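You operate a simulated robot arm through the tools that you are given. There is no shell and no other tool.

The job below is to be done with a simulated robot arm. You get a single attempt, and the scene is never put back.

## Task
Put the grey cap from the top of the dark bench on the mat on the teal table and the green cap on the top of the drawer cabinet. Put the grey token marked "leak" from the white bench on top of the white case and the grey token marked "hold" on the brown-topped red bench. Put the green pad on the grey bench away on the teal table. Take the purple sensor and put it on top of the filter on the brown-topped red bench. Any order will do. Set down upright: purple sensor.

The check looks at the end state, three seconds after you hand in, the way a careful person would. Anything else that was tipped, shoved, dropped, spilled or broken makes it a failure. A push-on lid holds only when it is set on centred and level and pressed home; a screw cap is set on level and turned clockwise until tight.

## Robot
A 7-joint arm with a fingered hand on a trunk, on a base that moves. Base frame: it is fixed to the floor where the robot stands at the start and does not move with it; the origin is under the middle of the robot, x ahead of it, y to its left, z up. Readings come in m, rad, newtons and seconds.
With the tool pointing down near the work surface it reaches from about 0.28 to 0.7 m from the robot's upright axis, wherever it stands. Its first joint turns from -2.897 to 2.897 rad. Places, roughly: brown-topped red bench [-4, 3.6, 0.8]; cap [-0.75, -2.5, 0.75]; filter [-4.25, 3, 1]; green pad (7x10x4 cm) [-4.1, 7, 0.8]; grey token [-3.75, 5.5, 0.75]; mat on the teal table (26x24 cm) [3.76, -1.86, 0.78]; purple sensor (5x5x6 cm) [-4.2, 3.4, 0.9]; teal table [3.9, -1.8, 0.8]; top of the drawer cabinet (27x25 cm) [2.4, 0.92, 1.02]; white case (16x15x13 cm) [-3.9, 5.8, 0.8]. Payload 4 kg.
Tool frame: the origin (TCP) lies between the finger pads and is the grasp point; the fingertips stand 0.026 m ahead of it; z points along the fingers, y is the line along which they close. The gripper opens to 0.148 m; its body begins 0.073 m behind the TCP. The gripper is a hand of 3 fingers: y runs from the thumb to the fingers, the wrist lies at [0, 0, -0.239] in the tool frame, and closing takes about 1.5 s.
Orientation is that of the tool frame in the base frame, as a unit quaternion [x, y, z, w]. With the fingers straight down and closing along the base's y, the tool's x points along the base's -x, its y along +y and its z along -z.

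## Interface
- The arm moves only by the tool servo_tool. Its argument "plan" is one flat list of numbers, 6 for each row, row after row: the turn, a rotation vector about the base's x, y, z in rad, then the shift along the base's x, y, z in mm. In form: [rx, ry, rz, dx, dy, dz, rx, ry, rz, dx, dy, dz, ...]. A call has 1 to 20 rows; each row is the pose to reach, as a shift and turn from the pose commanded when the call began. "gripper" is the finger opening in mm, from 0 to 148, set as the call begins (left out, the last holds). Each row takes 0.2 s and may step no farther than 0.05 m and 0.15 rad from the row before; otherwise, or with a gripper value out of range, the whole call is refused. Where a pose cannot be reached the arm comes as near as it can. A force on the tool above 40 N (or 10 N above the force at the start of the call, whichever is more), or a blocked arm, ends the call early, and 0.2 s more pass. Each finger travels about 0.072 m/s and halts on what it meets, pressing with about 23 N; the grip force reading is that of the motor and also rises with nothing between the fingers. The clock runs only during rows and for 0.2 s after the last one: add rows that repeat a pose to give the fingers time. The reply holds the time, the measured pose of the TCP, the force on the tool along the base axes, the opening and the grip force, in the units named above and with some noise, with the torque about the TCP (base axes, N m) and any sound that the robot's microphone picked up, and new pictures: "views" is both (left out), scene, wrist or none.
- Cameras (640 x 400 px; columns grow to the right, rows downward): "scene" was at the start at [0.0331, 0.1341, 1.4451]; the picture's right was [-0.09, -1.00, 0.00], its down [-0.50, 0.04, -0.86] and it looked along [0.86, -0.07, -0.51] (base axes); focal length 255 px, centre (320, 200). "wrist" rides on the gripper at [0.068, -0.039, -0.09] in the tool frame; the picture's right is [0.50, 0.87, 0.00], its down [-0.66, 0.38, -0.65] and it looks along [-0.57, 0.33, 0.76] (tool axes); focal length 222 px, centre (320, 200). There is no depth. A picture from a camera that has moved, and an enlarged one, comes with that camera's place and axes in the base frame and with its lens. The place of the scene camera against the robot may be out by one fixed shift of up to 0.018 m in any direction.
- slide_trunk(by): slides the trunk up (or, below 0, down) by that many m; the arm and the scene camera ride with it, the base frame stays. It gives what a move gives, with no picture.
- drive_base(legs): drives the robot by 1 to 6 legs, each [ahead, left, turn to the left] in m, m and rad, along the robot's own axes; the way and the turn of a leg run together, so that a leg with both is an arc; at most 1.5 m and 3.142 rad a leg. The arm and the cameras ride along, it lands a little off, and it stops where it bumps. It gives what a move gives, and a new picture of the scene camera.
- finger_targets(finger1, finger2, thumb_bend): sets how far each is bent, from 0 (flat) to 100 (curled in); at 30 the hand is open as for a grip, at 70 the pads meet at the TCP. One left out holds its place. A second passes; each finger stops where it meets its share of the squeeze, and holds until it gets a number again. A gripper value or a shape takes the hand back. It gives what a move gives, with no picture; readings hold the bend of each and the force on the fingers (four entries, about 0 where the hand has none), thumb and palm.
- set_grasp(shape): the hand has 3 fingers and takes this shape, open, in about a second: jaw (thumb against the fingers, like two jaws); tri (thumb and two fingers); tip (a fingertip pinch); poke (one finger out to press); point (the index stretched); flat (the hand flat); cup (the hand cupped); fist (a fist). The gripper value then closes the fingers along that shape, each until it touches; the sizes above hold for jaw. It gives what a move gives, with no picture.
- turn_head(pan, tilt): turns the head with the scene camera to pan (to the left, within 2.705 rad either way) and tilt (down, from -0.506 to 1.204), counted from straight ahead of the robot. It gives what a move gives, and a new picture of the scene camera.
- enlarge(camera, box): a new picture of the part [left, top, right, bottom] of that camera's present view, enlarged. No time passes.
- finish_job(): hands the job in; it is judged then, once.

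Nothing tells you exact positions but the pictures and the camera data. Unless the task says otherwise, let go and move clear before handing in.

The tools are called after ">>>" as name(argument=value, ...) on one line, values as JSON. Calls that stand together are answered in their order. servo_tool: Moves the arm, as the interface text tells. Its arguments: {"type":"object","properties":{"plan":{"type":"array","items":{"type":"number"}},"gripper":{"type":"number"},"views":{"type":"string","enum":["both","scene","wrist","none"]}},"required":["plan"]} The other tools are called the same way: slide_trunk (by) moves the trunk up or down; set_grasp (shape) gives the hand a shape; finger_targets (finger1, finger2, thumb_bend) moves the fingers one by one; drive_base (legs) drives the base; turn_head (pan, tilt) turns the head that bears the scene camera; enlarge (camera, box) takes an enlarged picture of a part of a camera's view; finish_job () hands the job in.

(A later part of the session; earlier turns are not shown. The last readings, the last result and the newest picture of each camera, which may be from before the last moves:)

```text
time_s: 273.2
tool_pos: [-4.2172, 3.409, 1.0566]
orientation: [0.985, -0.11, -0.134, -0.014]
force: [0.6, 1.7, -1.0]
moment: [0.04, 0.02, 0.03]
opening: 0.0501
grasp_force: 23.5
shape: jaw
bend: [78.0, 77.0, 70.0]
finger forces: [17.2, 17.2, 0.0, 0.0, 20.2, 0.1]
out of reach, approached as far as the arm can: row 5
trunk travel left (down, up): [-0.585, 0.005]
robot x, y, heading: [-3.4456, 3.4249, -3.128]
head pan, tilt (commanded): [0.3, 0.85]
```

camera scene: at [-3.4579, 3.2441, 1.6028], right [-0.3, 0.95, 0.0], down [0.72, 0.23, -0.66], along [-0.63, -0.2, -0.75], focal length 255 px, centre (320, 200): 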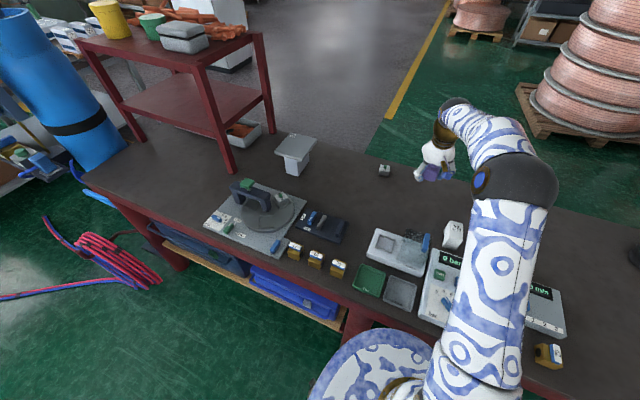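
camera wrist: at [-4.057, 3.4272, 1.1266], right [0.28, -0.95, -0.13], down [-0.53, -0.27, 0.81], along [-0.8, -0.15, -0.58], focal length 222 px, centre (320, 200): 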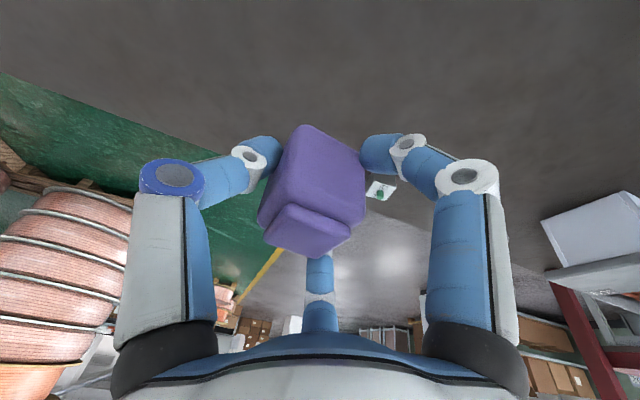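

The arm reaches 0.77 m here, which is enough if I move 2–3 cm closer. I'll pull the arm back a little, then shift the base left by 0.52 m to stand in front of the filter.

>>> servo_tool(plan=[0, 0, 0, 30, 0, 5, 0, 0, 0, 65, 0, 15], views="none")

>>> drive_base(legs=[[0, 0.52, 0]])

>>> turn_head(pan=0.0, tilt=0.85)

```text
time_s: 273.8
tool_pos: [-4.1499, 3.4095, 1.0716]
orientation: [0.985, -0.11, -0.134, -0.014]
force: [0.6, 0.4, -0.5]
moment: [-0.01, 0.01, -0.01]
opening: 0.05
grasp_force: 22.9
shape: jaw
bend: [78.0, 77.0, 70.0]
finger forces: [17.3, 17.2, 0.0, 0.0, 19.9, 0.0]
trunk travel left (down, up): [-0.585, 0.005]
robot x, y, heading: [-3.4497, 3.4238, -3.132]
head pan, tilt (commanded): [0.3, 0.85]
```

```text
time_s: 276.8
tool_pos: [-4.1478, 2.8882, 1.0726]
orientation: [0.985, -0.11, -0.135, -0.015]
force: [-0.5, 0.0, -1.1]
moment: [0.0, -0.02, 0.03]
opening: 0.0497
grasp_force: 23.3
shape: jaw
bend: [78.0, 77.0, 70.0]
finger forces: [17.4, 17.3, 0.0, 0.1, 19.9, 0.1]
trunk travel left (down, up): [-0.585, 0.005]
robot x, y, heading: [-3.4455, 2.905, -3.139]
head pan, tilt (commanded): [0.3, 0.85]
camera scene: at [-3.4551, 2.7235, 1.6028], right [-0.3, 0.95, 0.0], down [0.72, 0.23, -0.66], along [-0.63, -0.2, -0.75], focal length 255 px, centre (320, 200)
```

scene: 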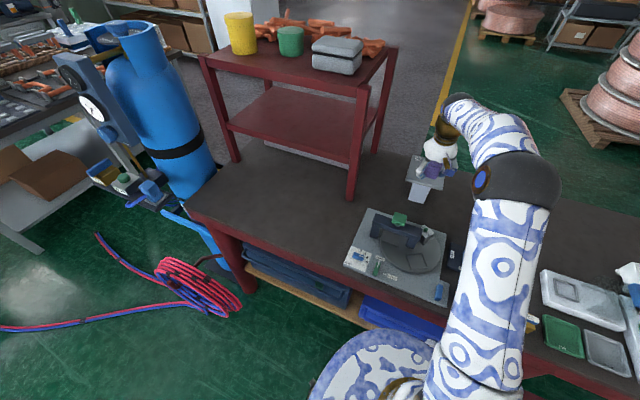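

```text
time_s: 277.6
tool_pos: [-4.1479, 2.889, 1.0711]
orientation: [0.985, -0.111, -0.134, -0.014]
force: [0.5, -0.8, -1.5]
moment: [0.0, 0.01, 0.0]
opening: 0.0499
grasp_force: 23.4
shape: jaw
bend: [78.0, 77.0, 70.0]
finger forces: [17.4, 17.2, 0.2, 0.0, 19.9, 0.1]
trunk travel left (down, up): [-0.585, 0.005]
robot x, y, heading: [-3.4446, 2.9046, -3.14]
head pan, tilt (commanded): [0.0, 0.85]
camera scene: at [-3.4587, 2.747, 1.6029], right [-0.01, 1.0, 0.0], down [0.75, 0.0, -0.66], along [-0.66, 0.0, -0.75], focal length 255 px, centre (320, 200)
```

scene: 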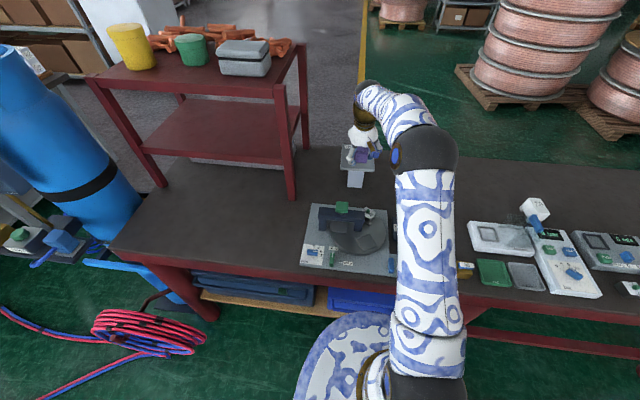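

I'm in front of the filter. I'll edge 2.5 cm closer and look with the wrist camera.

>>> drive_base(legs=[[0.025, 0, 0]])

>>> servo_tool(plan=[0, 0, 0, -25, -1, 0, 0, 0, 0, -50, -1, -5, 0, 0, 0, -62, -1, -10], views="both")

```text
time_s: 278.4
tool_pos: [-4.1757, 2.888, 1.0712]
orientation: [0.985, -0.111, -0.133, -0.015]
force: [-0.5, 0.1, -0.6]
moment: [-0.01, -0.01, 0.04]
opening: 0.0496
grasp_force: 22.7
shape: jaw
bend: [78.0, 77.0, 70.0]
finger forces: [17.3, 17.2, 0.1, 0.0, 20.0, 0.1]
trunk travel left (down, up): [-0.585, 0.005]
robot x, y, heading: [-3.4703, 2.9076, -3.139]
head pan, tilt (commanded): [0.0, 0.85]
camera scene: at [-3.4854, 2.7469, 1.6028], right [-0.01, 1.0, 0.0], down [0.75, 0.0, -0.66], along [-0.66, 0.0, -0.75], focal length 255 px, centre (320, 200)
```

scene: 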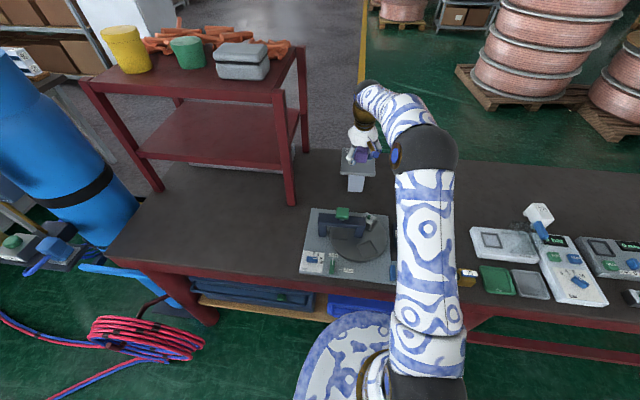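

```text
time_s: 279.2
tool_pos: [-4.2361, 2.8869, 1.0613]
orientation: [0.985, -0.11, -0.133, -0.014]
force: [-0.2, 0.1, -1.3]
moment: [-0.02, 0.04, 0.01]
opening: 0.0494
grasp_force: 23.2
shape: jaw
bend: [78.0, 77.0, 70.0]
finger forces: [17.5, 17.2, 0.0, 0.0, 19.5, 0.0]
trunk travel left (down, up): [-0.585, 0.005]
robot x, y, heading: [-3.4693, 2.9096, -3.134]
head pan, tilt (commanded): [0.0, 0.85]
camera scene: at [-3.4845, 2.7467, 1.6029], right [-0.01, 1.0, 0.0], down [0.75, 0.0, -0.66], along [-0.66, 0.0, -0.75], focal length 255 px, centre (320, 200)
camera wrist: at [-4.1405, 2.9057, 1.1297], right [0.28, -0.95, -0.13], down [-0.53, -0.27, 0.8], along [-0.8, -0.15, -0.58], focal length 222 px, centre (320, 200)
```

scene: 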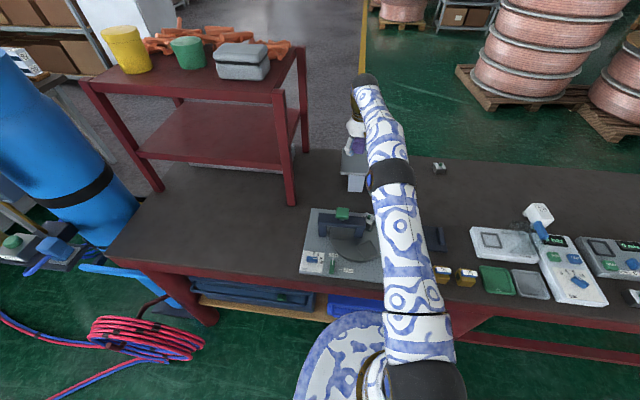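
wrist: 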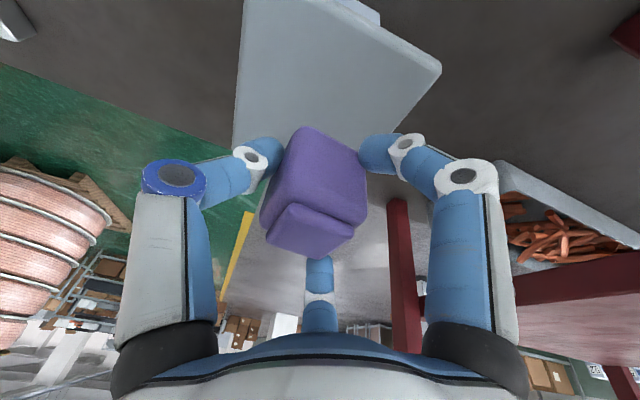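

The plate lies right below the sensor. I'll lower most of the way, then feel for contact.

>>> servo_tool(plan=[0, 0, 0, 0, 0, -15, 0, 0, 0, 0, 0, -30, 0, 0, 0, 0, 0, -42, 0, 0, 0, 0, 0, -48], views="wrist")

>>> enlarge(camera="scene", box=[310, 90, 430, 200])

```text
time_s: 280.2
tool_pos: [-4.2369, 2.8875, 1.014]
orientation: [0.985, -0.111, -0.135, -0.015]
force: [0.2, -0.1, -0.5]
moment: [0.0, -0.03, -0.02]
opening: 0.0493
grasp_force: 23.2
shape: jaw
bend: [78.0, 77.0, 70.0]
finger forces: [16.8, 17.2, 0.0, 0.1, 19.4, 0.0]
trunk travel left (down, up): [-0.585, 0.005]
robot x, y, heading: [-3.4695, 2.9067, -3.141]
head pan, tilt (commanded): [0.0, 0.85]
camera wrist: at [-4.14, 2.9065, 1.0818], right [0.28, -0.95, -0.13], down [-0.53, -0.27, 0.81], along [-0.8, -0.15, -0.58], focal length 222 px, centre (320, 200)
```

wrist: 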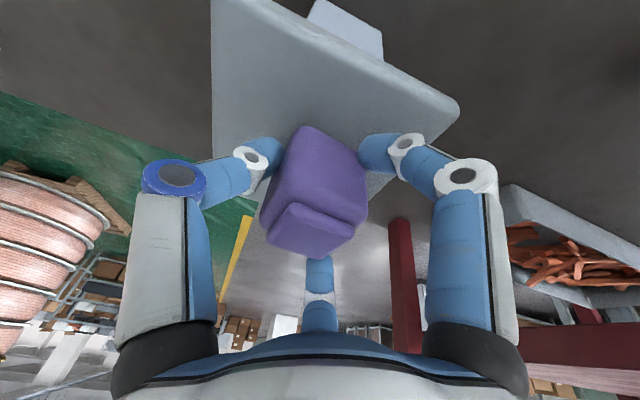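

```text
3.64 times, centred on (370, 145) of scene
camera zoom: at [-3.4842, 2.7469, 1.6029], right [-0.01, 1.0, 0.0], down [0.75, 0.0, -0.66], along [-0.66, 0.0, -0.75], focal length 927 px, centre (138, 400)
```

zoom: 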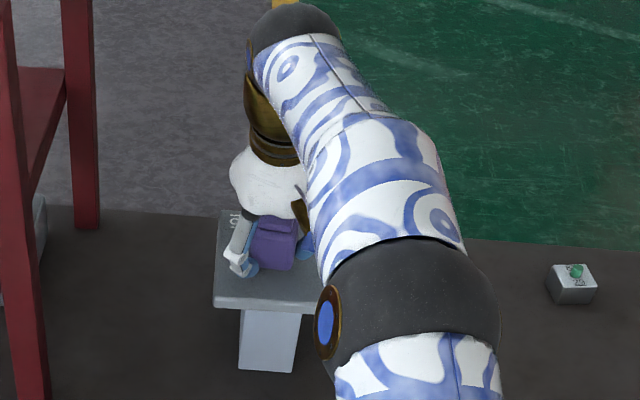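

Over the plate. Now lowering in 2 mm steps until the sensor touches.

>>> servo_tool(plan=[0, 0, 0, 0, 0, -2, 0, 0, 0, 0, 0, -4, 0, 0, 0, 0, 0, -6], views="none")

```text
time_s: 281.1
tool_pos: [-4.2358, 2.8881, 1.0058]
orientation: [0.985, -0.11, -0.134, -0.014]
force: [0.4, 0.1, -2.2]
moment: [0.05, -0.03, -0.02]
opening: 0.0492
grasp_force: 22.7
shape: jaw
bend: [78.0, 77.0, 70.0]
finger forces: [16.8, 17.2, 0.1, 0.0, 19.4, 0.1]
trunk travel left (down, up): [-0.585, 0.005]
robot x, y, heading: [-3.4711, 2.9079, -3.139]
head pan, tilt (commanded): [0.0, 0.85]
```

>>> servo_tool(plan=[0, 0, 0, 0, 0, -1.5, 0, 0, 0, 0, 0, -3], views="none")

```text
time_s: 281.6
tool_pos: [-4.2356, 2.8861, 1.0049]
orientation: [0.985, -0.11, -0.134, -0.014]
force: [0.7, -0.8, 0.7]
moment: [-0.05, -0.07, 0.03]
opening: 0.0493
grasp_force: 23.2
shape: jaw
bend: [78.0, 77.0, 70.0]
finger forces: [17.3, 17.6, 0.1, 0.0, 19.6, 0.1]
trunk travel left (down, up): [-0.585, 0.005]
robot x, y, heading: [-3.4681, 2.9061, -3.136]
head pan, tilt (commanded): [0.0, 0.85]
```

>>> servo_tool(plan=[0, 0, 0, 0, 0, -1, 0, 0, 0, 0, 0, -2], views="wrist")

```text
time_s: 282.2
tool_pos: [-4.2362, 2.8872, 1.0051]
orientation: [0.985, -0.111, -0.135, -0.015]
force: [-1.2, 0.5, 8.6]
moment: [-0.1, -0.1, 0.03]
opening: 0.0491
grasp_force: 22.8
shape: jaw
bend: [78.0, 77.0, 70.0]
finger forces: [18.1, 19.2, 0.1, 0.1, 20.2, 0.1]
trunk travel left (down, up): [-0.585, 0.005]
robot x, y, heading: [-3.4715, 2.9084, -3.133]
head pan, tilt (commanded): [0.0, 0.85]
camera wrist: at [-4.1392, 2.906, 1.0723], right [0.28, -0.95, -0.13], down [-0.53, -0.27, 0.81], along [-0.8, -0.15, -0.58], focal length 222 px, centre (320, 200)
```

wrist: 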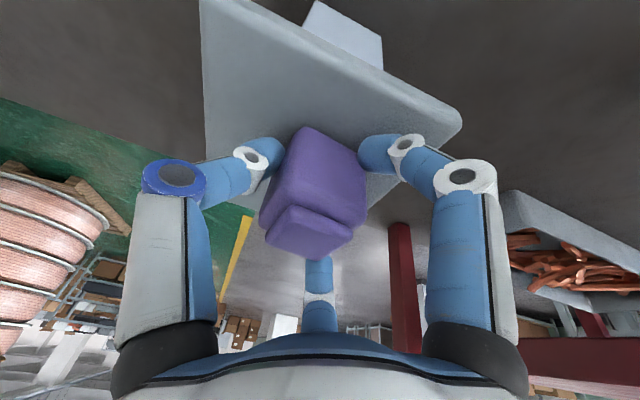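

The sensor rests on the plate (8.6 N). I'll ease the pressure 1 mm and open the fingers.

>>> servo_tool(plan=[0, 0, 0, 0, 0, 1, 0, 0, 0, 0, 0, 1, 0, 0, 0, 0, 0, 1, 0, 0, 0, 0, 0, 1, 0, 0, 0, 0, 0, 1], gripper=85, views="wrist")

```text
time_s: 283.4
tool_pos: [-4.2356, 2.8868, 1.0051]
orientation: [0.985, -0.11, -0.134, -0.014]
force: [-1.5, 0.1, 8.5]
moment: [-0.18, -0.16, -0.01]
opening: 0.0805
grasp_force: 0.0
shape: jaw
bend: [79.0, 33.0, 70.0]
finger forces: [8.1, 0.0, 0.1, 0.0, 0.1, 0.0]
trunk travel left (down, up): [-0.585, 0.005]
robot x, y, heading: [-3.472, 2.9069, -3.137]
head pan, tilt (commanded): [0.0, 0.85]
camera wrist: at [-4.139, 2.9061, 1.0725], right [0.28, -0.95, -0.13], down [-0.53, -0.27, 0.81], along [-0.8, -0.15, -0.58], focal length 222 px, centre (320, 200)
```

wrist: 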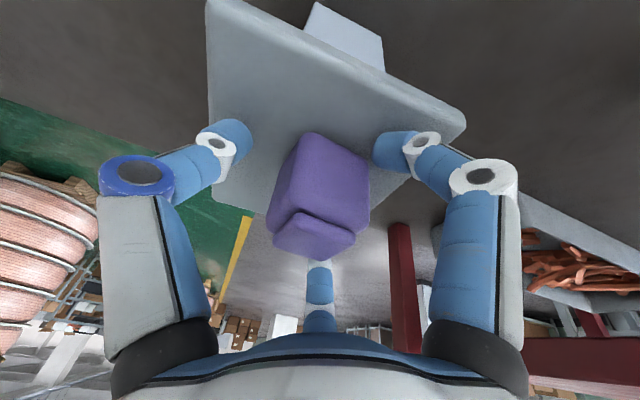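

Finger 1 still rests lightly on the plate. I'll lift gently straight up to free it, then go higher.

>>> servo_tool(plan=[0, 0, 0, 0, 0, 2, 0, 0, 0, 0, 0, 4, 0, 0, 0, 0, 0, 7, 0, 0, 0, 0, 0, 7], views="wrist")

```text
time_s: 284.4
tool_pos: [-4.2359, 2.8864, 1.0103]
orientation: [0.985, -0.111, -0.133, -0.014]
force: [0.3, 0.9, -0.3]
moment: [0.02, 0.02, 0.02]
opening: 0.0844
grasp_force: 0.1
shape: jaw
bend: [33.0, 33.0, 70.0]
finger forces: [0.1, 0.1, 0.0, 0.0, 0.0, 0.0]
trunk travel left (down, up): [-0.585, 0.005]
robot x, y, heading: [-3.4713, 2.9088, -3.138]
head pan, tilt (commanded): [0.0, 0.85]
camera wrist: at [-4.1395, 2.9057, 1.0787], right [0.28, -0.95, -0.13], down [-0.53, -0.27, 0.81], along [-0.8, -0.15, -0.58], focal length 222 px, centre (320, 200)
```

wrist: 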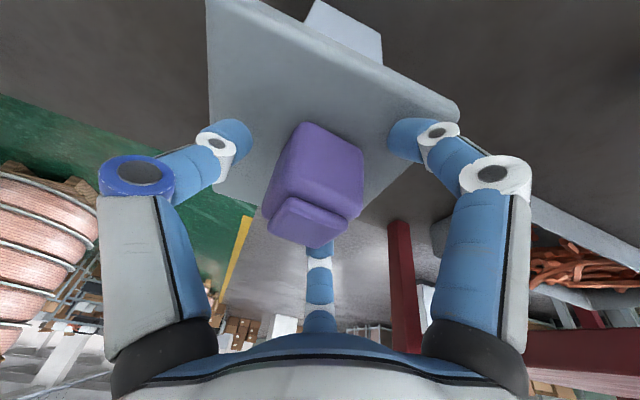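

All fingers are free and the sensor stands upright on the plate. I'll lift clear and pull the hand back.

>>> servo_tool(plan=[0, 0, 0, 0, 0, 15, 0, 0, 0, 0, 0, 35, 0, 0, 0, 0, 0, 55, 0, 0, 0, 15, 0, 80, 0, 0, 0, 40, 0, 105, 0, 0, 0, 75, 0, 120, 0, 0, 0, 115, 0, 130, 0, -0.13, 0, 160, 0, 130, 0, -0.26, 0, 205, 0, 130, 0, -0.26, 0, 250, 0, 130, 0, -0.26, 0, 290, 0, 130], views="both")

>>> enlarge(camera="scene", box=[310, 100, 430, 200])

```text
time_s: 286.9
tool_pos: [-3.9448, 2.888, 1.14]
orientation: [0.994, -0.108, -0.005, -0.028]
force: [0.3, 1.0, -0.5]
moment: [0.0, -0.01, 0.02]
opening: 0.0846
grasp_force: 0.0
shape: jaw
bend: [33.0, 33.0, 70.0]
finger forces: [0.0, 0.0, 0.0, 0.1, 0.0, 0.0]
trunk travel left (down, up): [-0.585, 0.005]
robot x, y, heading: [-3.4693, 2.9094, -3.135]
head pan, tilt (commanded): [0.0, 0.85]
camera scene: at [-3.4831, 2.7468, 1.6029], right [-0.01, 1.0, 0.0], down [0.75, 0.0, -0.66], along [-0.66, 0.0, -0.75], focal length 255 px, centre (320, 200)
camera wrist: at [-3.8689, 2.9062, 1.2312], right [0.3, -0.95, -0.06], down [-0.72, -0.27, 0.64], along [-0.63, -0.15, -0.76], focal length 222 px, centre (320, 200)
```

scene: 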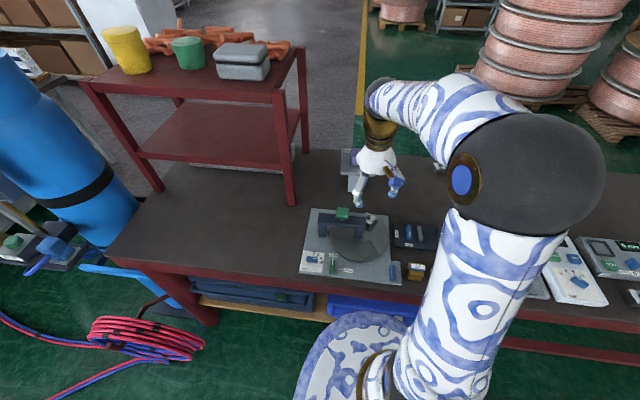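
wrist: 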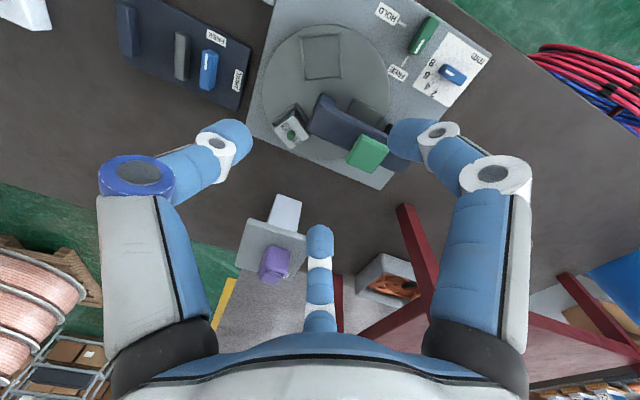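

```text
4.00 times, centred on (370, 150) of scene
camera zoom: at [-3.4831, 2.7468, 1.6029], right [-0.01, 1.0, 0.0], down [0.75, 0.0, -0.66], along [-0.66, 0.0, -0.75], focal length 1020 px, centre (120, 400)
```

zoom: 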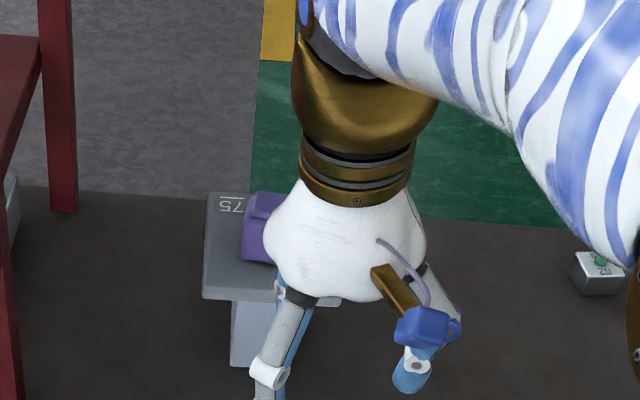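

The purple sensor stands on the filter. Next are the tokens: I'll square up the hand, back off to mid-aisle and shift north to the white bench.

>>> servo_tool(plan=[-0.028, -0.005, 0.108, 40, 0, 10, -0.056, -0.01, 0.217, 80, 0, 20], gripper=90, views="none")

>>> drive_base(legs=[[-0.3, 0, 0], [0, -1.3, 0]])

>>> turn_head(pan=-0.6, tilt=0.6)

```text
time_s: 287.4
tool_pos: [-3.865, 2.8874, 1.1612]
orientation: [1.0, 0.002, -0.002, 0.0]
force: [-0.2, -1.5, 0.2]
moment: [0.04, 0.05, 0.02]
opening: 0.0894
grasp_force: 0.0
shape: jaw
bend: [32.0, 32.0, 70.0]
finger forces: [0.0, 0.0, 0.0, 0.1, 0.0, 0.1]
trunk travel left (down, up): [-0.585, 0.005]
robot x, y, heading: [-3.4726, 2.9079, -3.135]
head pan, tilt (commanded): [0.0, 0.85]
```

```text
time_s: 295.6
tool_pos: [-3.5667, 4.1847, 1.1606]
orientation: [1.0, -0.002, 0.001, 0.0]
force: [0.4, 0.6, 0.5]
moment: [-0.03, 0.01, 0.05]
opening: 0.0896
grasp_force: 0.0
shape: jaw
bend: [32.0, 32.0, 70.0]
finger forces: [0.0, 0.0, 0.0, 0.0, 0.1, 0.1]
trunk travel left (down, up): [-0.585, 0.005]
robot x, y, heading: [-3.1711, 4.2011, -3.141]
head pan, tilt (commanded): [0.0, 0.85]
camera scene: at [-3.1841, 4.0421, 1.6029], right [0.0, 1.0, 0.0], down [0.75, 0.0, -0.66], along [-0.66, 0.0, -0.75], focal length 255 px, centre (320, 200)
```

scene: 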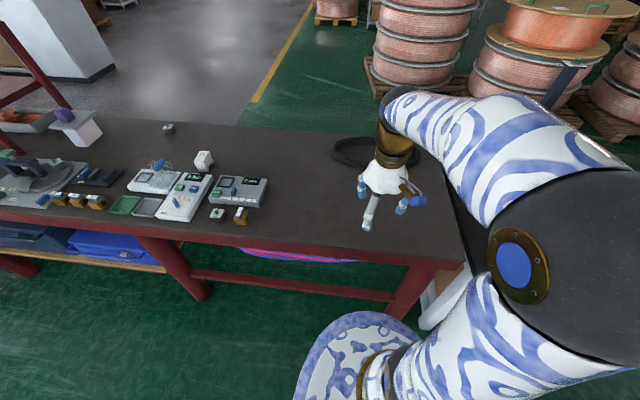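

```text
time_s: 296.6
tool_pos: [-3.566, 4.1854, 1.1611]
orientation: [1.0, -0.002, 0.0, -0.001]
force: [-0.2, 0.5, 0.0]
moment: [-0.03, -0.01, 0.01]
opening: 0.0895
grasp_force: 0.0
shape: jaw
bend: [32.0, 32.0, 70.0]
finger forces: [0.0, 0.1, 0.0, 0.2, 0.1, 0.0]
trunk travel left (down, up): [-0.585, 0.005]
robot x, y, heading: [-3.1691, 4.2032, -3.142]
head pan, tilt (commanded): [-0.6, 0.6]
camera scene: at [-3.1789, 4.0918, 1.6238], right [0.56, 0.83, 0.0], down [0.47, -0.32, -0.82], along [-0.68, 0.47, -0.57], focal length 255 px, centre (320, 200)
```

scene: 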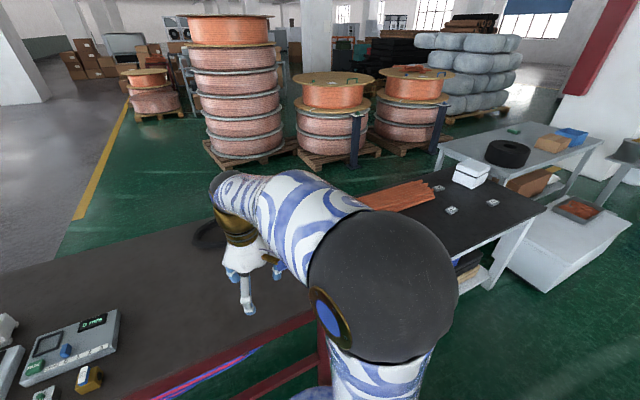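

The white bench has a white case and three small tokens on its dark top; the north end of the red bench is free for a token. I'll move up to the white bench.

>>> drive_base(legs=[[0, -1.2, 0]])

>>> turn_head(pan=0.0, tilt=0.85)

>>> turn_head(pan=-0.9, tilt=0.5)

```text
time_s: 302.7
tool_pos: [-3.5717, 5.3822, 1.1606]
orientation: [1.0, 0.002, 0.0, -0.001]
force: [-0.4, 0.0, -0.2]
moment: [0.01, -0.02, -0.02]
opening: 0.0894
grasp_force: 0.1
shape: jaw
bend: [32.0, 32.0, 70.0]
finger forces: [0.0, 0.0, 0.0, 0.1, 0.0, 0.1]
trunk travel left (down, up): [-0.585, 0.005]
robot x, y, heading: [-3.1752, 5.4036, -3.135]
head pan, tilt (commanded): [-0.6, 0.6]
camera scene: at [-3.1831, 5.2929, 1.6238], right [0.56, 0.83, 0.0], down [0.47, -0.32, -0.83], along [-0.68, 0.46, -0.56], focal length 255 px, centre (320, 200)
```

scene: 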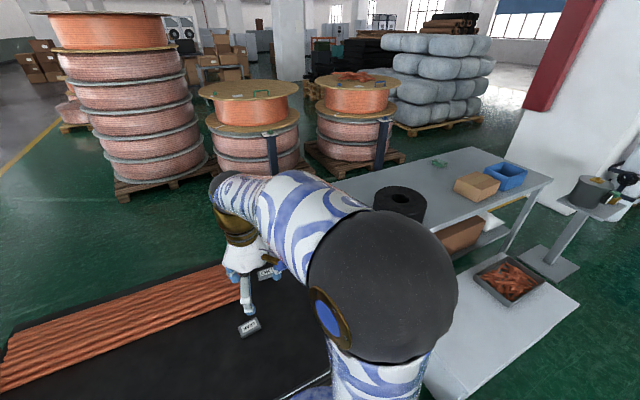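

```text
time_s: 303.7
tool_pos: [-3.5706, 5.3823, 1.161]
orientation: [1.0, 0.002, 0.0, -0.001]
force: [0.1, 0.1, 0.2]
moment: [0.01, 0.04, 0.0]
opening: 0.0893
grasp_force: 0.0
shape: jaw
bend: [32.0, 32.0, 70.0]
finger forces: [0.0, 0.0, 0.1, 0.0, 0.0, 0.0]
trunk travel left (down, up): [-0.585, 0.005]
robot x, y, heading: [-3.1749, 5.4015, -3.13]
head pan, tilt (commanded): [0.0, 0.85]
camera scene: at [-3.188, 5.2428, 1.6029], right [-0.01, 1.0, 0.0], down [0.75, 0.01, -0.66], along [-0.66, 0.0, -0.75], focal length 255 px, centre (320, 200)
```

scene: 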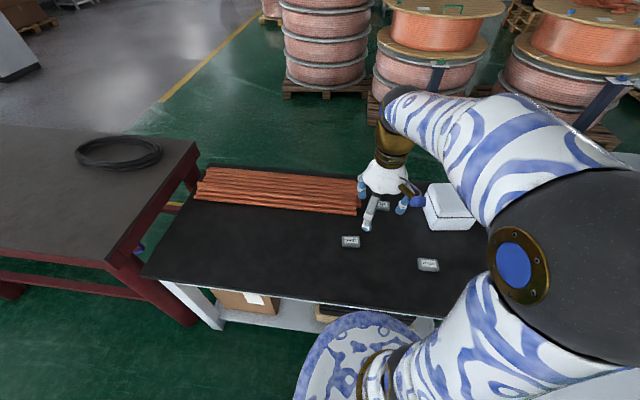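

```text
time_s: 304.9
tool_pos: [-3.5701, 5.3834, 1.1605]
orientation: [1.0, 0.002, 0.0, -0.001]
force: [-0.2, -0.2, -0.1]
moment: [0.0, 0.03, 0.02]
opening: 0.0897
grasp_force: 0.1
shape: jaw
bend: [32.0, 32.0, 70.0]
finger forces: [0.1, 0.0, 0.0, 0.0, 0.0, 0.0]
trunk travel left (down, up): [-0.585, 0.005]
robot x, y, heading: [-3.1751, 5.4016, -3.136]
head pan, tilt (commanded): [-0.901, 0.499]
camera scene: at [-3.1669, 5.3142, 1.6329], right [0.78, 0.63, 0.0], down [0.3, -0.37, -0.88], along [-0.55, 0.68, -0.48], focal length 255 px, centre (320, 200)
```

scene: 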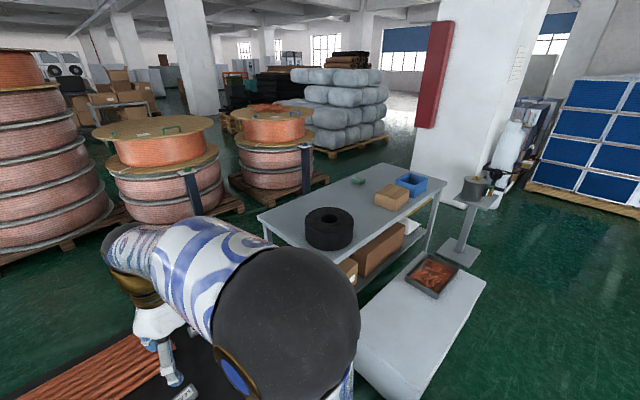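

I'll look back at the tokens and read their marks.

>>> turn_head(pan=0.0, tilt=0.95)

>>> enlarge(camera="scene", box=[330, 170, 500, 270])

>>> enlarge(camera="scene", box=[330, 190, 450, 260])

```text
time_s: 306.1
tool_pos: [-3.5713, 5.3824, 1.1608]
orientation: [1.0, 0.001, 0.0, -0.001]
force: [-0.2, -0.2, -0.4]
moment: [0.0, 0.03, 0.04]
opening: 0.0896
grasp_force: 0.0
shape: jaw
bend: [32.0, 32.0, 70.0]
finger forces: [0.0, 0.0, 0.0, 0.0, 0.1, 0.1]
trunk travel left (down, up): [-0.585, 0.005]
robot x, y, heading: [-3.1705, 5.4059, -3.13]
head pan, tilt (commanded): [0.0, 0.949]
camera scene: at [-3.1826, 5.2428, 1.5954], right [-0.01, 1.0, 0.0], down [0.81, 0.01, -0.58], along [-0.58, 0.0, -0.81], focal length 255 px, centre (320, 200)
```

scene: 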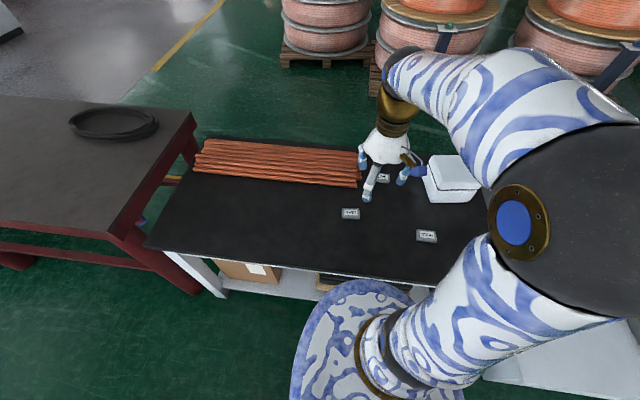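

```text
3.76 times, centred on (415, 220) of scene
camera zoom: at [-3.1826, 5.2428, 1.5954], right [-0.01, 1.0, 0.0], down [0.81, 0.01, -0.58], along [-0.58, 0.0, -0.81], focal length 960 px, centre (-38, 125)
```

zoom: 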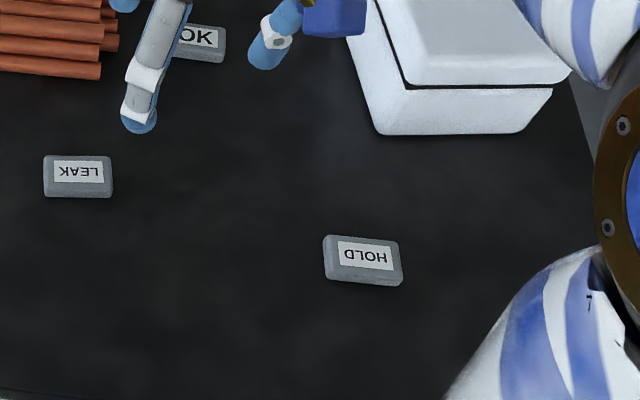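

```text
5.33 times, centred on (390, 225) of scene
camera zoom: at [-3.1826, 5.2428, 1.5954], right [-0.01, 1.0, 0.0], down [0.81, 0.01, -0.58], along [-0.58, 0.0, -0.81], focal length 1360 px, centre (-53, 67)
```

zoom: 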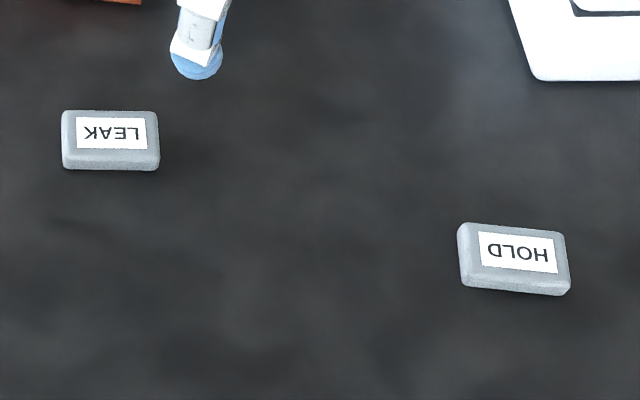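

The tokens read LEAK at about (-3.71, 5.36), HOLD at about (-3.61, 5.62) and OK further back. I'll bring the hand above the LEAK token and measure it with the wrist camera.

>>> servo_tool(plan=[0, 0, 0, -40, -5, -25, 0, 0, 0, -80, -12, -55, 0, 0, 0, -115, -20, -85, 0, 0, 0, -140, -25, -120, 0, 0, 0, -142, -26, -165, 0, 0, 0, -142, -26, -210], gripper=120, views="wrist")

>>> enlarge(camera="wrist", box=[240, 40, 400, 140])

```text
refused: row 2 steps farther than a row can; nothing moved
```

```text
4.00 times, centred on (320, 90) of wrist
camera zoom: at [-3.5028, 5.422, 1.2505], right [0.5, -0.86, 0.0], down [-0.65, -0.38, 0.65], along [-0.57, -0.33, -0.76], focal length 888 px, centre (320, 640)
```

zoom: 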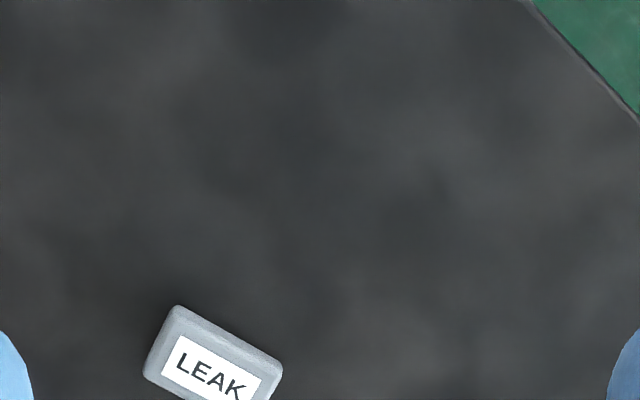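

>>> servo_tool(plan=[0, 0, 0, -35, -5, -20, 0, 0, 0, -70, -12, -50, 0, 0, 0, -105, -18, -80, 0, 0, 0, -135, -23, -115, 0, 0, 0, -142, -26, -160, 0, 0, 0, -142, -26, -205], gripper=120, views="wrist")

>>> enlarge(camera="wrist", box=[240, 40, 400, 140])

```text
time_s: 307.5
tool_pos: [-3.7119, 5.3572, 0.9559]
orientation: [1.0, 0.001, -0.001, -0.001]
force: [-0.4, -0.3, 0.0]
moment: [0.0, -0.03, 0.0]
opening: 0.1199
grasp_force: 0.1
shape: jaw
bend: [25.0, 25.0, 46.0]
finger forces: [0.1, 0.0, 0.0, 0.0, 0.0, 0.1]
trunk travel left (down, up): [-0.585, 0.005]
robot x, y, heading: [-3.1737, 5.4029, -3.134]
head pan, tilt (commanded): [0.0, 0.949]
camera wrist: at [-3.6439, 5.3957, 1.0456], right [0.5, -0.86, 0.0], down [-0.65, -0.38, 0.65], along [-0.57, -0.33, -0.76], focal length 222 px, centre (320, 200)
```

wrist: 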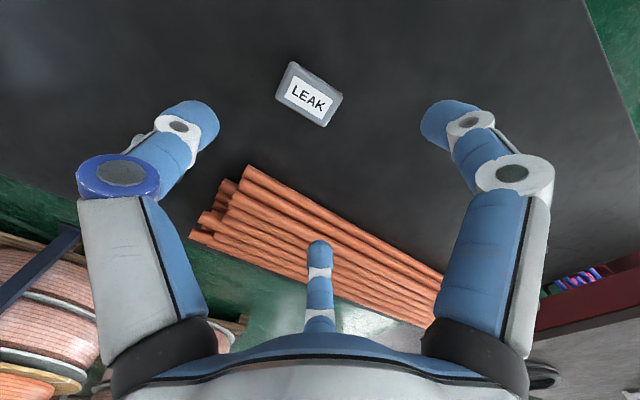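

```text
4.00 times, centred on (320, 90) of wrist
camera zoom: at [-3.6439, 5.3957, 1.0456], right [0.5, -0.86, 0.0], down [-0.65, -0.38, 0.65], along [-0.57, -0.33, -0.76], focal length 888 px, centre (320, 640)
```

zoom: 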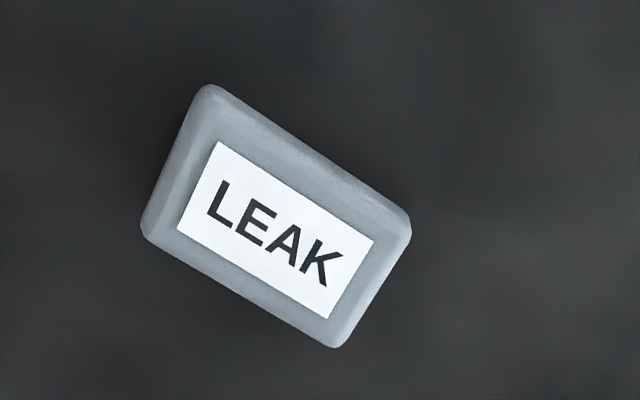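

The LEAK token lies at (-3.719, 5.368) with its top at z ≈ 0.767 and its long side along y. I'll centre over it and descend to just above the bench.

>>> servo_tool(plan=[0, 0, 0, -7, 10.5, -40, 0, 0, 0, -7, 10.5, -85, 0, 0, 0, -7, 10.5, -125, 0, 0, 0, -7, 10.5, -152, 0, 0, 0, -7, 10.5, -165], gripper=110, views="wrist")

```text
time_s: 308.7
tool_pos: [-3.7209, 5.3671, 0.7918]
orientation: [1.0, 0.002, 0.0, -0.001]
force: [-0.4, -0.1, 0.3]
moment: [0.02, -0.01, -0.01]
opening: 0.1105
grasp_force: 0.0
shape: jaw
bend: [26.0, 26.0, 56.0]
finger forces: [0.0, 0.0, 0.0, 0.0, 0.0, 0.1]
trunk travel left (down, up): [-0.585, 0.005]
robot x, y, heading: [-3.1724, 5.4022, -3.135]
head pan, tilt (commanded): [0.0, 0.949]
camera wrist: at [-3.6524, 5.406, 0.8812], right [0.5, -0.86, 0.0], down [-0.65, -0.38, 0.65], along [-0.57, -0.33, -0.76], focal length 222 px, centre (320, 200)
```

wrist: 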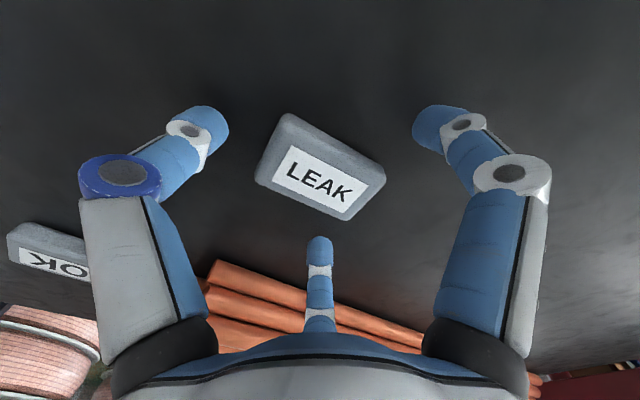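

Well centred. I'll lower the last few millimetres and watch for contact with the bench.

>>> servo_tool(plan=[0, 0, 0, 0, 0, -2, 0, 0, 0, 0, 0, -4, 0, 0, 0, 0, 0, -6, 0, 0, 0, 0, 0, -8], views="none")

```text
time_s: 309.7
tool_pos: [-3.7205, 5.3682, 0.7862]
orientation: [1.0, 0.002, -0.003, 0.0]
force: [-1.0, 0.9, 27.6]
moment: [-0.72, -0.35, 0.07]
opening: 0.1085
grasp_force: 0.1
shape: jaw
bend: [23.0, 25.0, 56.0]
finger forces: [15.5, 9.8, 0.0, 0.1, 1.7, 0.1]
trunk travel left (down, up): [-0.585, 0.005]
robot x, y, heading: [-3.1733, 5.4022, -3.135]
head pan, tilt (commanded): [0.0, 0.949]
```

Fingertips touch the bench at TCP z ≈ 0.787. I'll back off 1.5 mm and close on the token.

>>> servo_tool(plan=[0, 0, 0, 0, 0, 2, 0, 0, 0, 0, 0, 2, 0, 0, 0, 0, 0, 2, 0, 0, 0, 0, 0, 2, 0, 0, 0, 0, 0, 2, 0, 0, 0, 0, 0, 2, 0, 0, 0, 0, 0, 2, 0, 0, 0, 0, 0, 2], gripper=20, views="wrist")

```text
time_s: 311.5
tool_pos: [-3.7194, 5.367, 0.7854]
orientation: [1.0, 0.002, 0.0, -0.001]
force: [2.1, 2.1, 7.4]
moment: [0.32, -0.04, -0.07]
opening: 0.0552
grasp_force: 23.3
shape: jaw
bend: [79.0, 79.0, 71.0]
finger forces: [17.2, 16.9, 0.1, 0.0, 26.9, 0.0]
trunk travel left (down, up): [-0.585, 0.005]
robot x, y, heading: [-3.1709, 5.403, -3.136]
head pan, tilt (commanded): [0.0, 0.949]
camera wrist: at [-3.6514, 5.4066, 0.875], right [0.5, -0.86, 0.0], down [-0.65, -0.38, 0.65], along [-0.57, -0.33, -0.76], focal length 222 px, centre (320, 200)
```

wrist: 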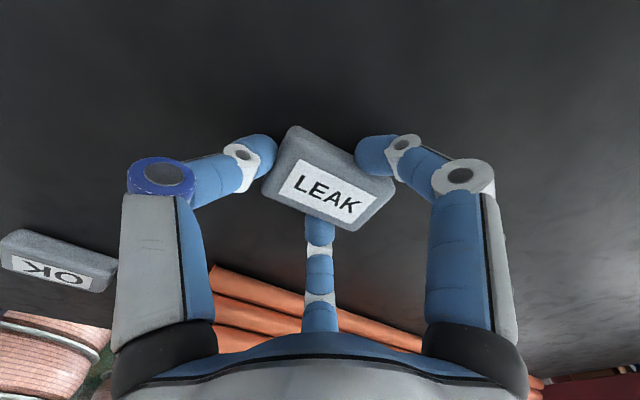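

The token is gripped: thumb on its end, fingers on both long sides. I'll lift it and check the hold.

>>> servo_tool(plan=[0, 0, 0, 0, 0, 15, 0, 0, 0, 0, 0, 45, 0, 0, 0, 0, 0, 90, 0, 0, 0, 0, 0, 135, 0, 0, 0, 0, 0, 180, 0, 0, 0, 0, 0, 225, 0, 0, 0, 0, 0, 270], views="wrist")

```text
time_s: 313.1
tool_pos: [-3.7196, 5.3667, 1.054]
orientation: [1.0, 0.001, 0.001, 0.0]
force: [0.1, -0.3, -1.1]
moment: [-0.01, -0.08, -0.05]
opening: 0.0537
grasp_force: 23.0
shape: jaw
bend: [79.0, 79.0, 71.0]
finger forces: [17.0, 16.7, 0.0, 0.0, 19.1, 0.0]
trunk travel left (down, up): [-0.585, 0.005]
robot x, y, heading: [-3.1747, 5.4023, -3.132]
head pan, tilt (commanded): [0.0, 0.949]
camera wrist: at [-3.6515, 5.4068, 1.1432], right [0.5, -0.86, 0.0], down [-0.65, -0.38, 0.65], along [-0.56, -0.33, -0.76], focal length 222 px, centre (320, 200)
```

wrist: 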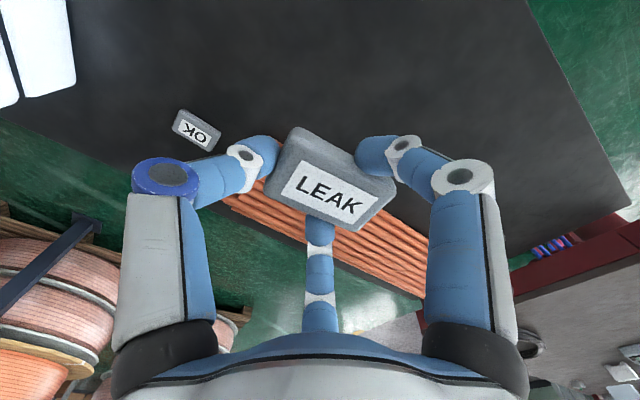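

LEAK is lifted and held level. Now I'll shift the base north so the white case is within reach.

>>> drive_base(legs=[[0.04, -0.33, 0]])

>>> turn_head(pan=0.0, tilt=0.9)

```text
time_s: 315.3
tool_pos: [-3.7477, 5.6693, 1.0533]
orientation: [1.0, 0.018, 0.001, 0.0]
force: [0.7, 0.3, -0.6]
moment: [0.01, 0.07, 0.02]
opening: 0.0532
grasp_force: 22.8
shape: jaw
bend: [79.0, 79.0, 71.0]
finger forces: [17.1, 16.8, 0.0, 0.1, 19.3, 0.0]
trunk travel left (down, up): [-0.585, 0.005]
robot x, y, heading: [-3.2011, 5.7214, -3.098]
head pan, tilt (commanded): [0.0, 0.949]
camera scene: at [-3.2065, 5.5642, 1.5955], right [-0.04, 1.0, 0.0], down [0.81, 0.03, -0.58], along [-0.58, -0.02, -0.81], focal length 255 px, centre (320, 200)
```

scene: 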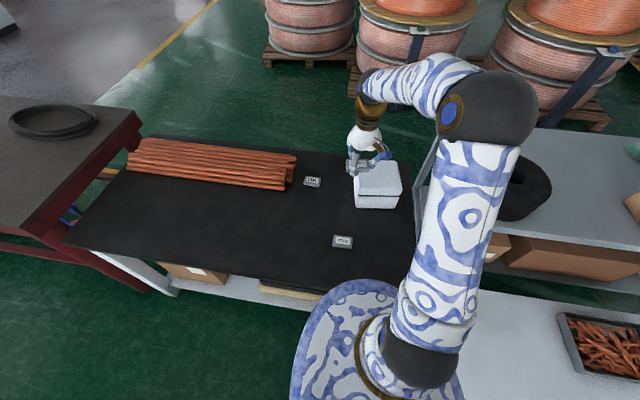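

```text
time_s: 315.9
tool_pos: [-3.7479, 5.6711, 1.0528]
orientation: [1.0, 0.019, 0.0, -0.001]
force: [0.7, 0.1, -0.4]
moment: [-0.04, 0.01, 0.01]
opening: 0.0537
grasp_force: 23.1
shape: jaw
bend: [79.0, 79.0, 71.0]
finger forces: [17.0, 16.7, 0.0, 0.1, 19.3, 0.0]
trunk travel left (down, up): [-0.585, 0.005]
robot x, y, heading: [-3.2031, 5.7232, -3.105]
head pan, tilt (commanded): [0.0, 0.901]
camera scene: at [-3.2096, 5.5628, 1.599], right [-0.04, 1.0, 0.0], down [0.78, 0.03, -0.62], along [-0.62, -0.03, -0.78], focal length 255 px, centre (320, 200)
```

scene: 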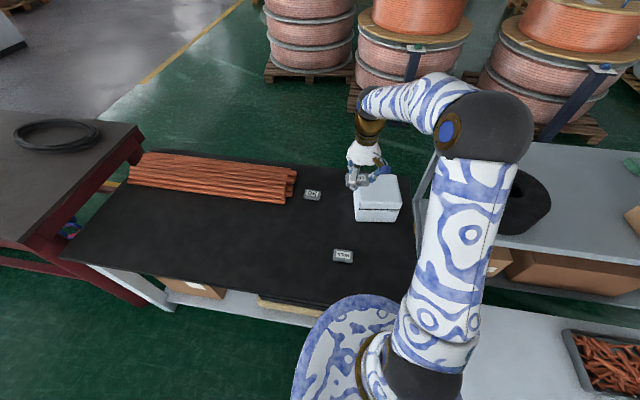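

I'm beside the white case now. I'll zoom in to locate its lid.

>>> enlarge(camera="scene", box=[320, 130, 440, 230])

>>> enlarge(camera="wrist", box=[0, 0, 640, 400])

```text
4.00 times, centred on (380, 180) of scene
camera zoom: at [-3.2096, 5.5628, 1.599], right [-0.04, 1.0, 0.0], down [0.78, 0.03, -0.62], along [-0.62, -0.03, -0.78], focal length 1020 px, centre (80, 280)
```

zoom: 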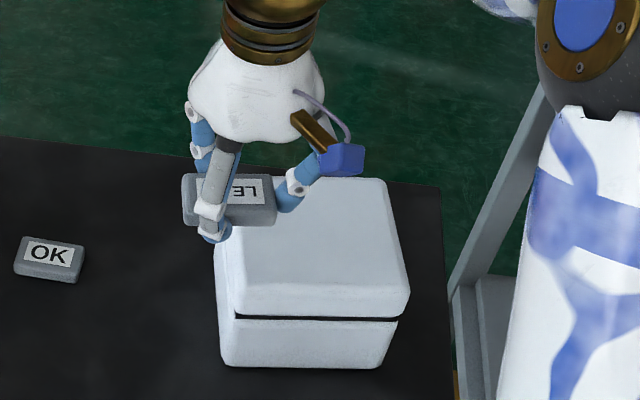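

```text
1.00 times, centred on (320, 200) of wrist (not enlarged: the box is as wide or as high as the picture)
camera zoom: at [-3.681, 5.7117, 1.1424], right [0.53, -0.85, 0.0], down [-0.64, -0.4, 0.65], along [-0.55, -0.35, -0.76], focal length 222 px, centre (320, 200)
```

zoom: 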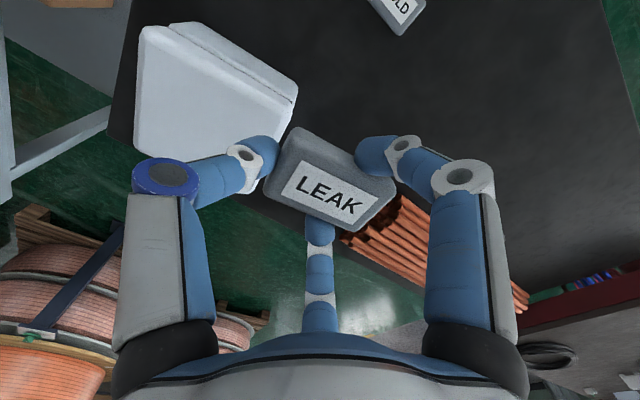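

The case lid spans about x -3.91 to -3.77, y 5.68 to 5.84 at z ≈ 0.88. I'll carry LEAK over its middle and lower it to just above.

>>> servo_tool(plan=[0, 0, 0, -30, 28, 0, 0, 0, 0, -60, 57, 0, 0, 0, 0, -92, 86, 0, 0, 0, 0, -92, 86, -40, 0, 0, 0, -92, 86, -80, 0, 0, 0, -92, 86, -115], views="both")

```text
time_s: 317.3
tool_pos: [-3.8399, 5.7556, 0.9365]
orientation: [1.0, 0.018, 0.0, -0.001]
force: [0.5, -0.5, -0.5]
moment: [0.01, -0.01, 0.01]
opening: 0.0531
grasp_force: 22.5
shape: jaw
bend: [79.0, 79.0, 71.0]
finger forces: [16.9, 16.6, 0.0, 0.1, 18.6, 0.0]
trunk travel left (down, up): [-0.585, 0.005]
robot x, y, heading: [-3.2006, 5.7258, -3.098]
head pan, tilt (commanded): [0.0, 0.901]
camera scene: at [-3.2096, 5.5628, 1.599], right [-0.04, 1.0, 0.0], down [0.78, 0.03, -0.62], along [-0.62, -0.03, -0.78], focal length 255 px, centre (320, 200)
camera wrist: at [-3.7728, 5.7974, 1.0266], right [0.53, -0.85, 0.0], down [-0.64, -0.4, 0.65], along [-0.55, -0.35, -0.76], focal length 222 px, centre (320, 200)
```

scene: 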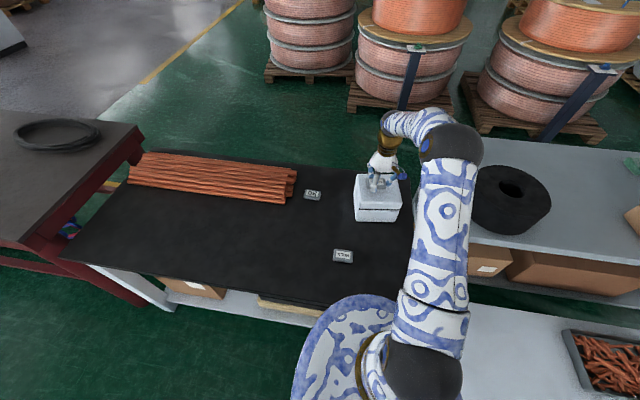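
wrist: 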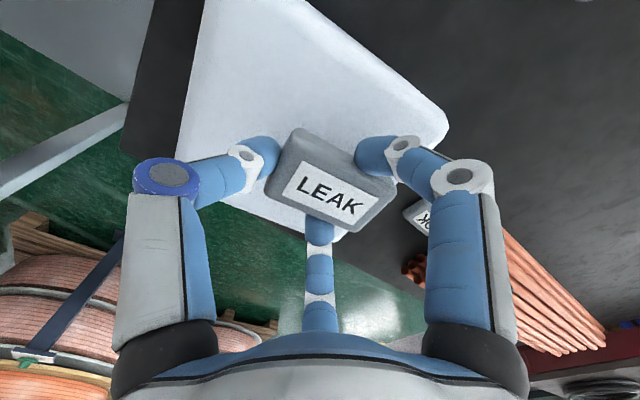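

Nearly centred; I'll shift 15 mm north and lower until contact.

>>> servo_tool(plan=[0, 0, 0, -5, 15, 0, 0, 0, 0, -5, 15, -6, 0, 0, 0, -5, 15, -12, 0, 0, 0, -5, 15, -16], views="none")

>>> servo_tool(plan=[0, 0, 0, 0, 0, -2, 0, 0, 0, 0, 0, -4], views="wrist")

```text
time_s: 318.3
tool_pos: [-3.844, 5.7709, 0.9222]
orientation: [1.0, 0.019, 0.0, 0.0]
force: [-0.8, -0.4, -0.4]
moment: [0.01, 0.01, -0.01]
opening: 0.053
grasp_force: 23.0
shape: jaw
bend: [79.0, 79.0, 71.0]
finger forces: [16.9, 16.6, 0.0, 0.0, 18.6, 0.0]
trunk travel left (down, up): [-0.585, 0.005]
robot x, y, heading: [-3.2029, 5.7234, -3.098]
head pan, tilt (commanded): [0.0, 0.901]
```

```text
time_s: 318.9
tool_pos: [-3.8433, 5.7701, 0.918]
orientation: [1.0, 0.018, 0.0, -0.001]
force: [-0.4, -0.2, -1.4]
moment: [0.03, -0.01, -0.02]
opening: 0.0527
grasp_force: 22.7
shape: jaw
bend: [79.0, 79.0, 71.0]
finger forces: [16.9, 16.5, 0.1, 0.1, 18.4, 0.0]
trunk travel left (down, up): [-0.585, 0.005]
robot x, y, heading: [-3.2025, 5.7259, -3.096]
head pan, tilt (commanded): [0.0, 0.901]
camera wrist: at [-3.778, 5.8125, 1.0073], right [0.53, -0.85, 0.0], down [-0.64, -0.4, 0.65], along [-0.55, -0.35, -0.76], focal length 222 px, centre (320, 200)
```

wrist: 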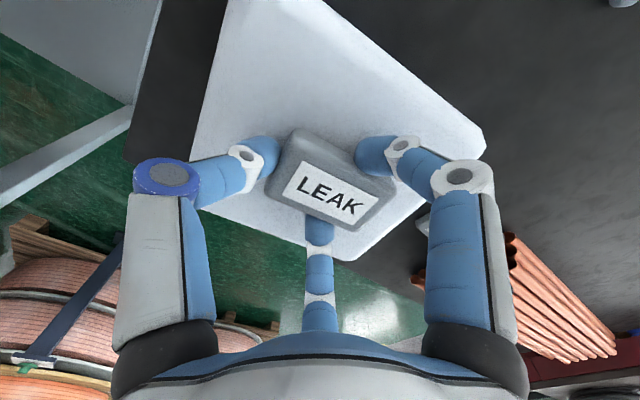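

>>> servo_tool(plan=[0, 0, 0, 0, 0, -2, 0, 0, 0, 0, 0, -4], views="none")

```text
time_s: 319.5
tool_pos: [-3.8445, 5.7712, 0.915]
orientation: [1.0, 0.018, -0.001, 0.0]
force: [-0.6, 0.5, 11.3]
moment: [0.35, -0.02, -0.01]
opening: 0.053
grasp_force: 23.8
shape: jaw
bend: [79.0, 79.0, 71.0]
finger forces: [18.0, 17.0, 0.0, 0.1, 29.2, 0.0]
trunk travel left (down, up): [-0.585, 0.005]
robot x, y, heading: [-3.2032, 5.7215, -3.097]
head pan, tilt (commanded): [0.0, 0.901]
```

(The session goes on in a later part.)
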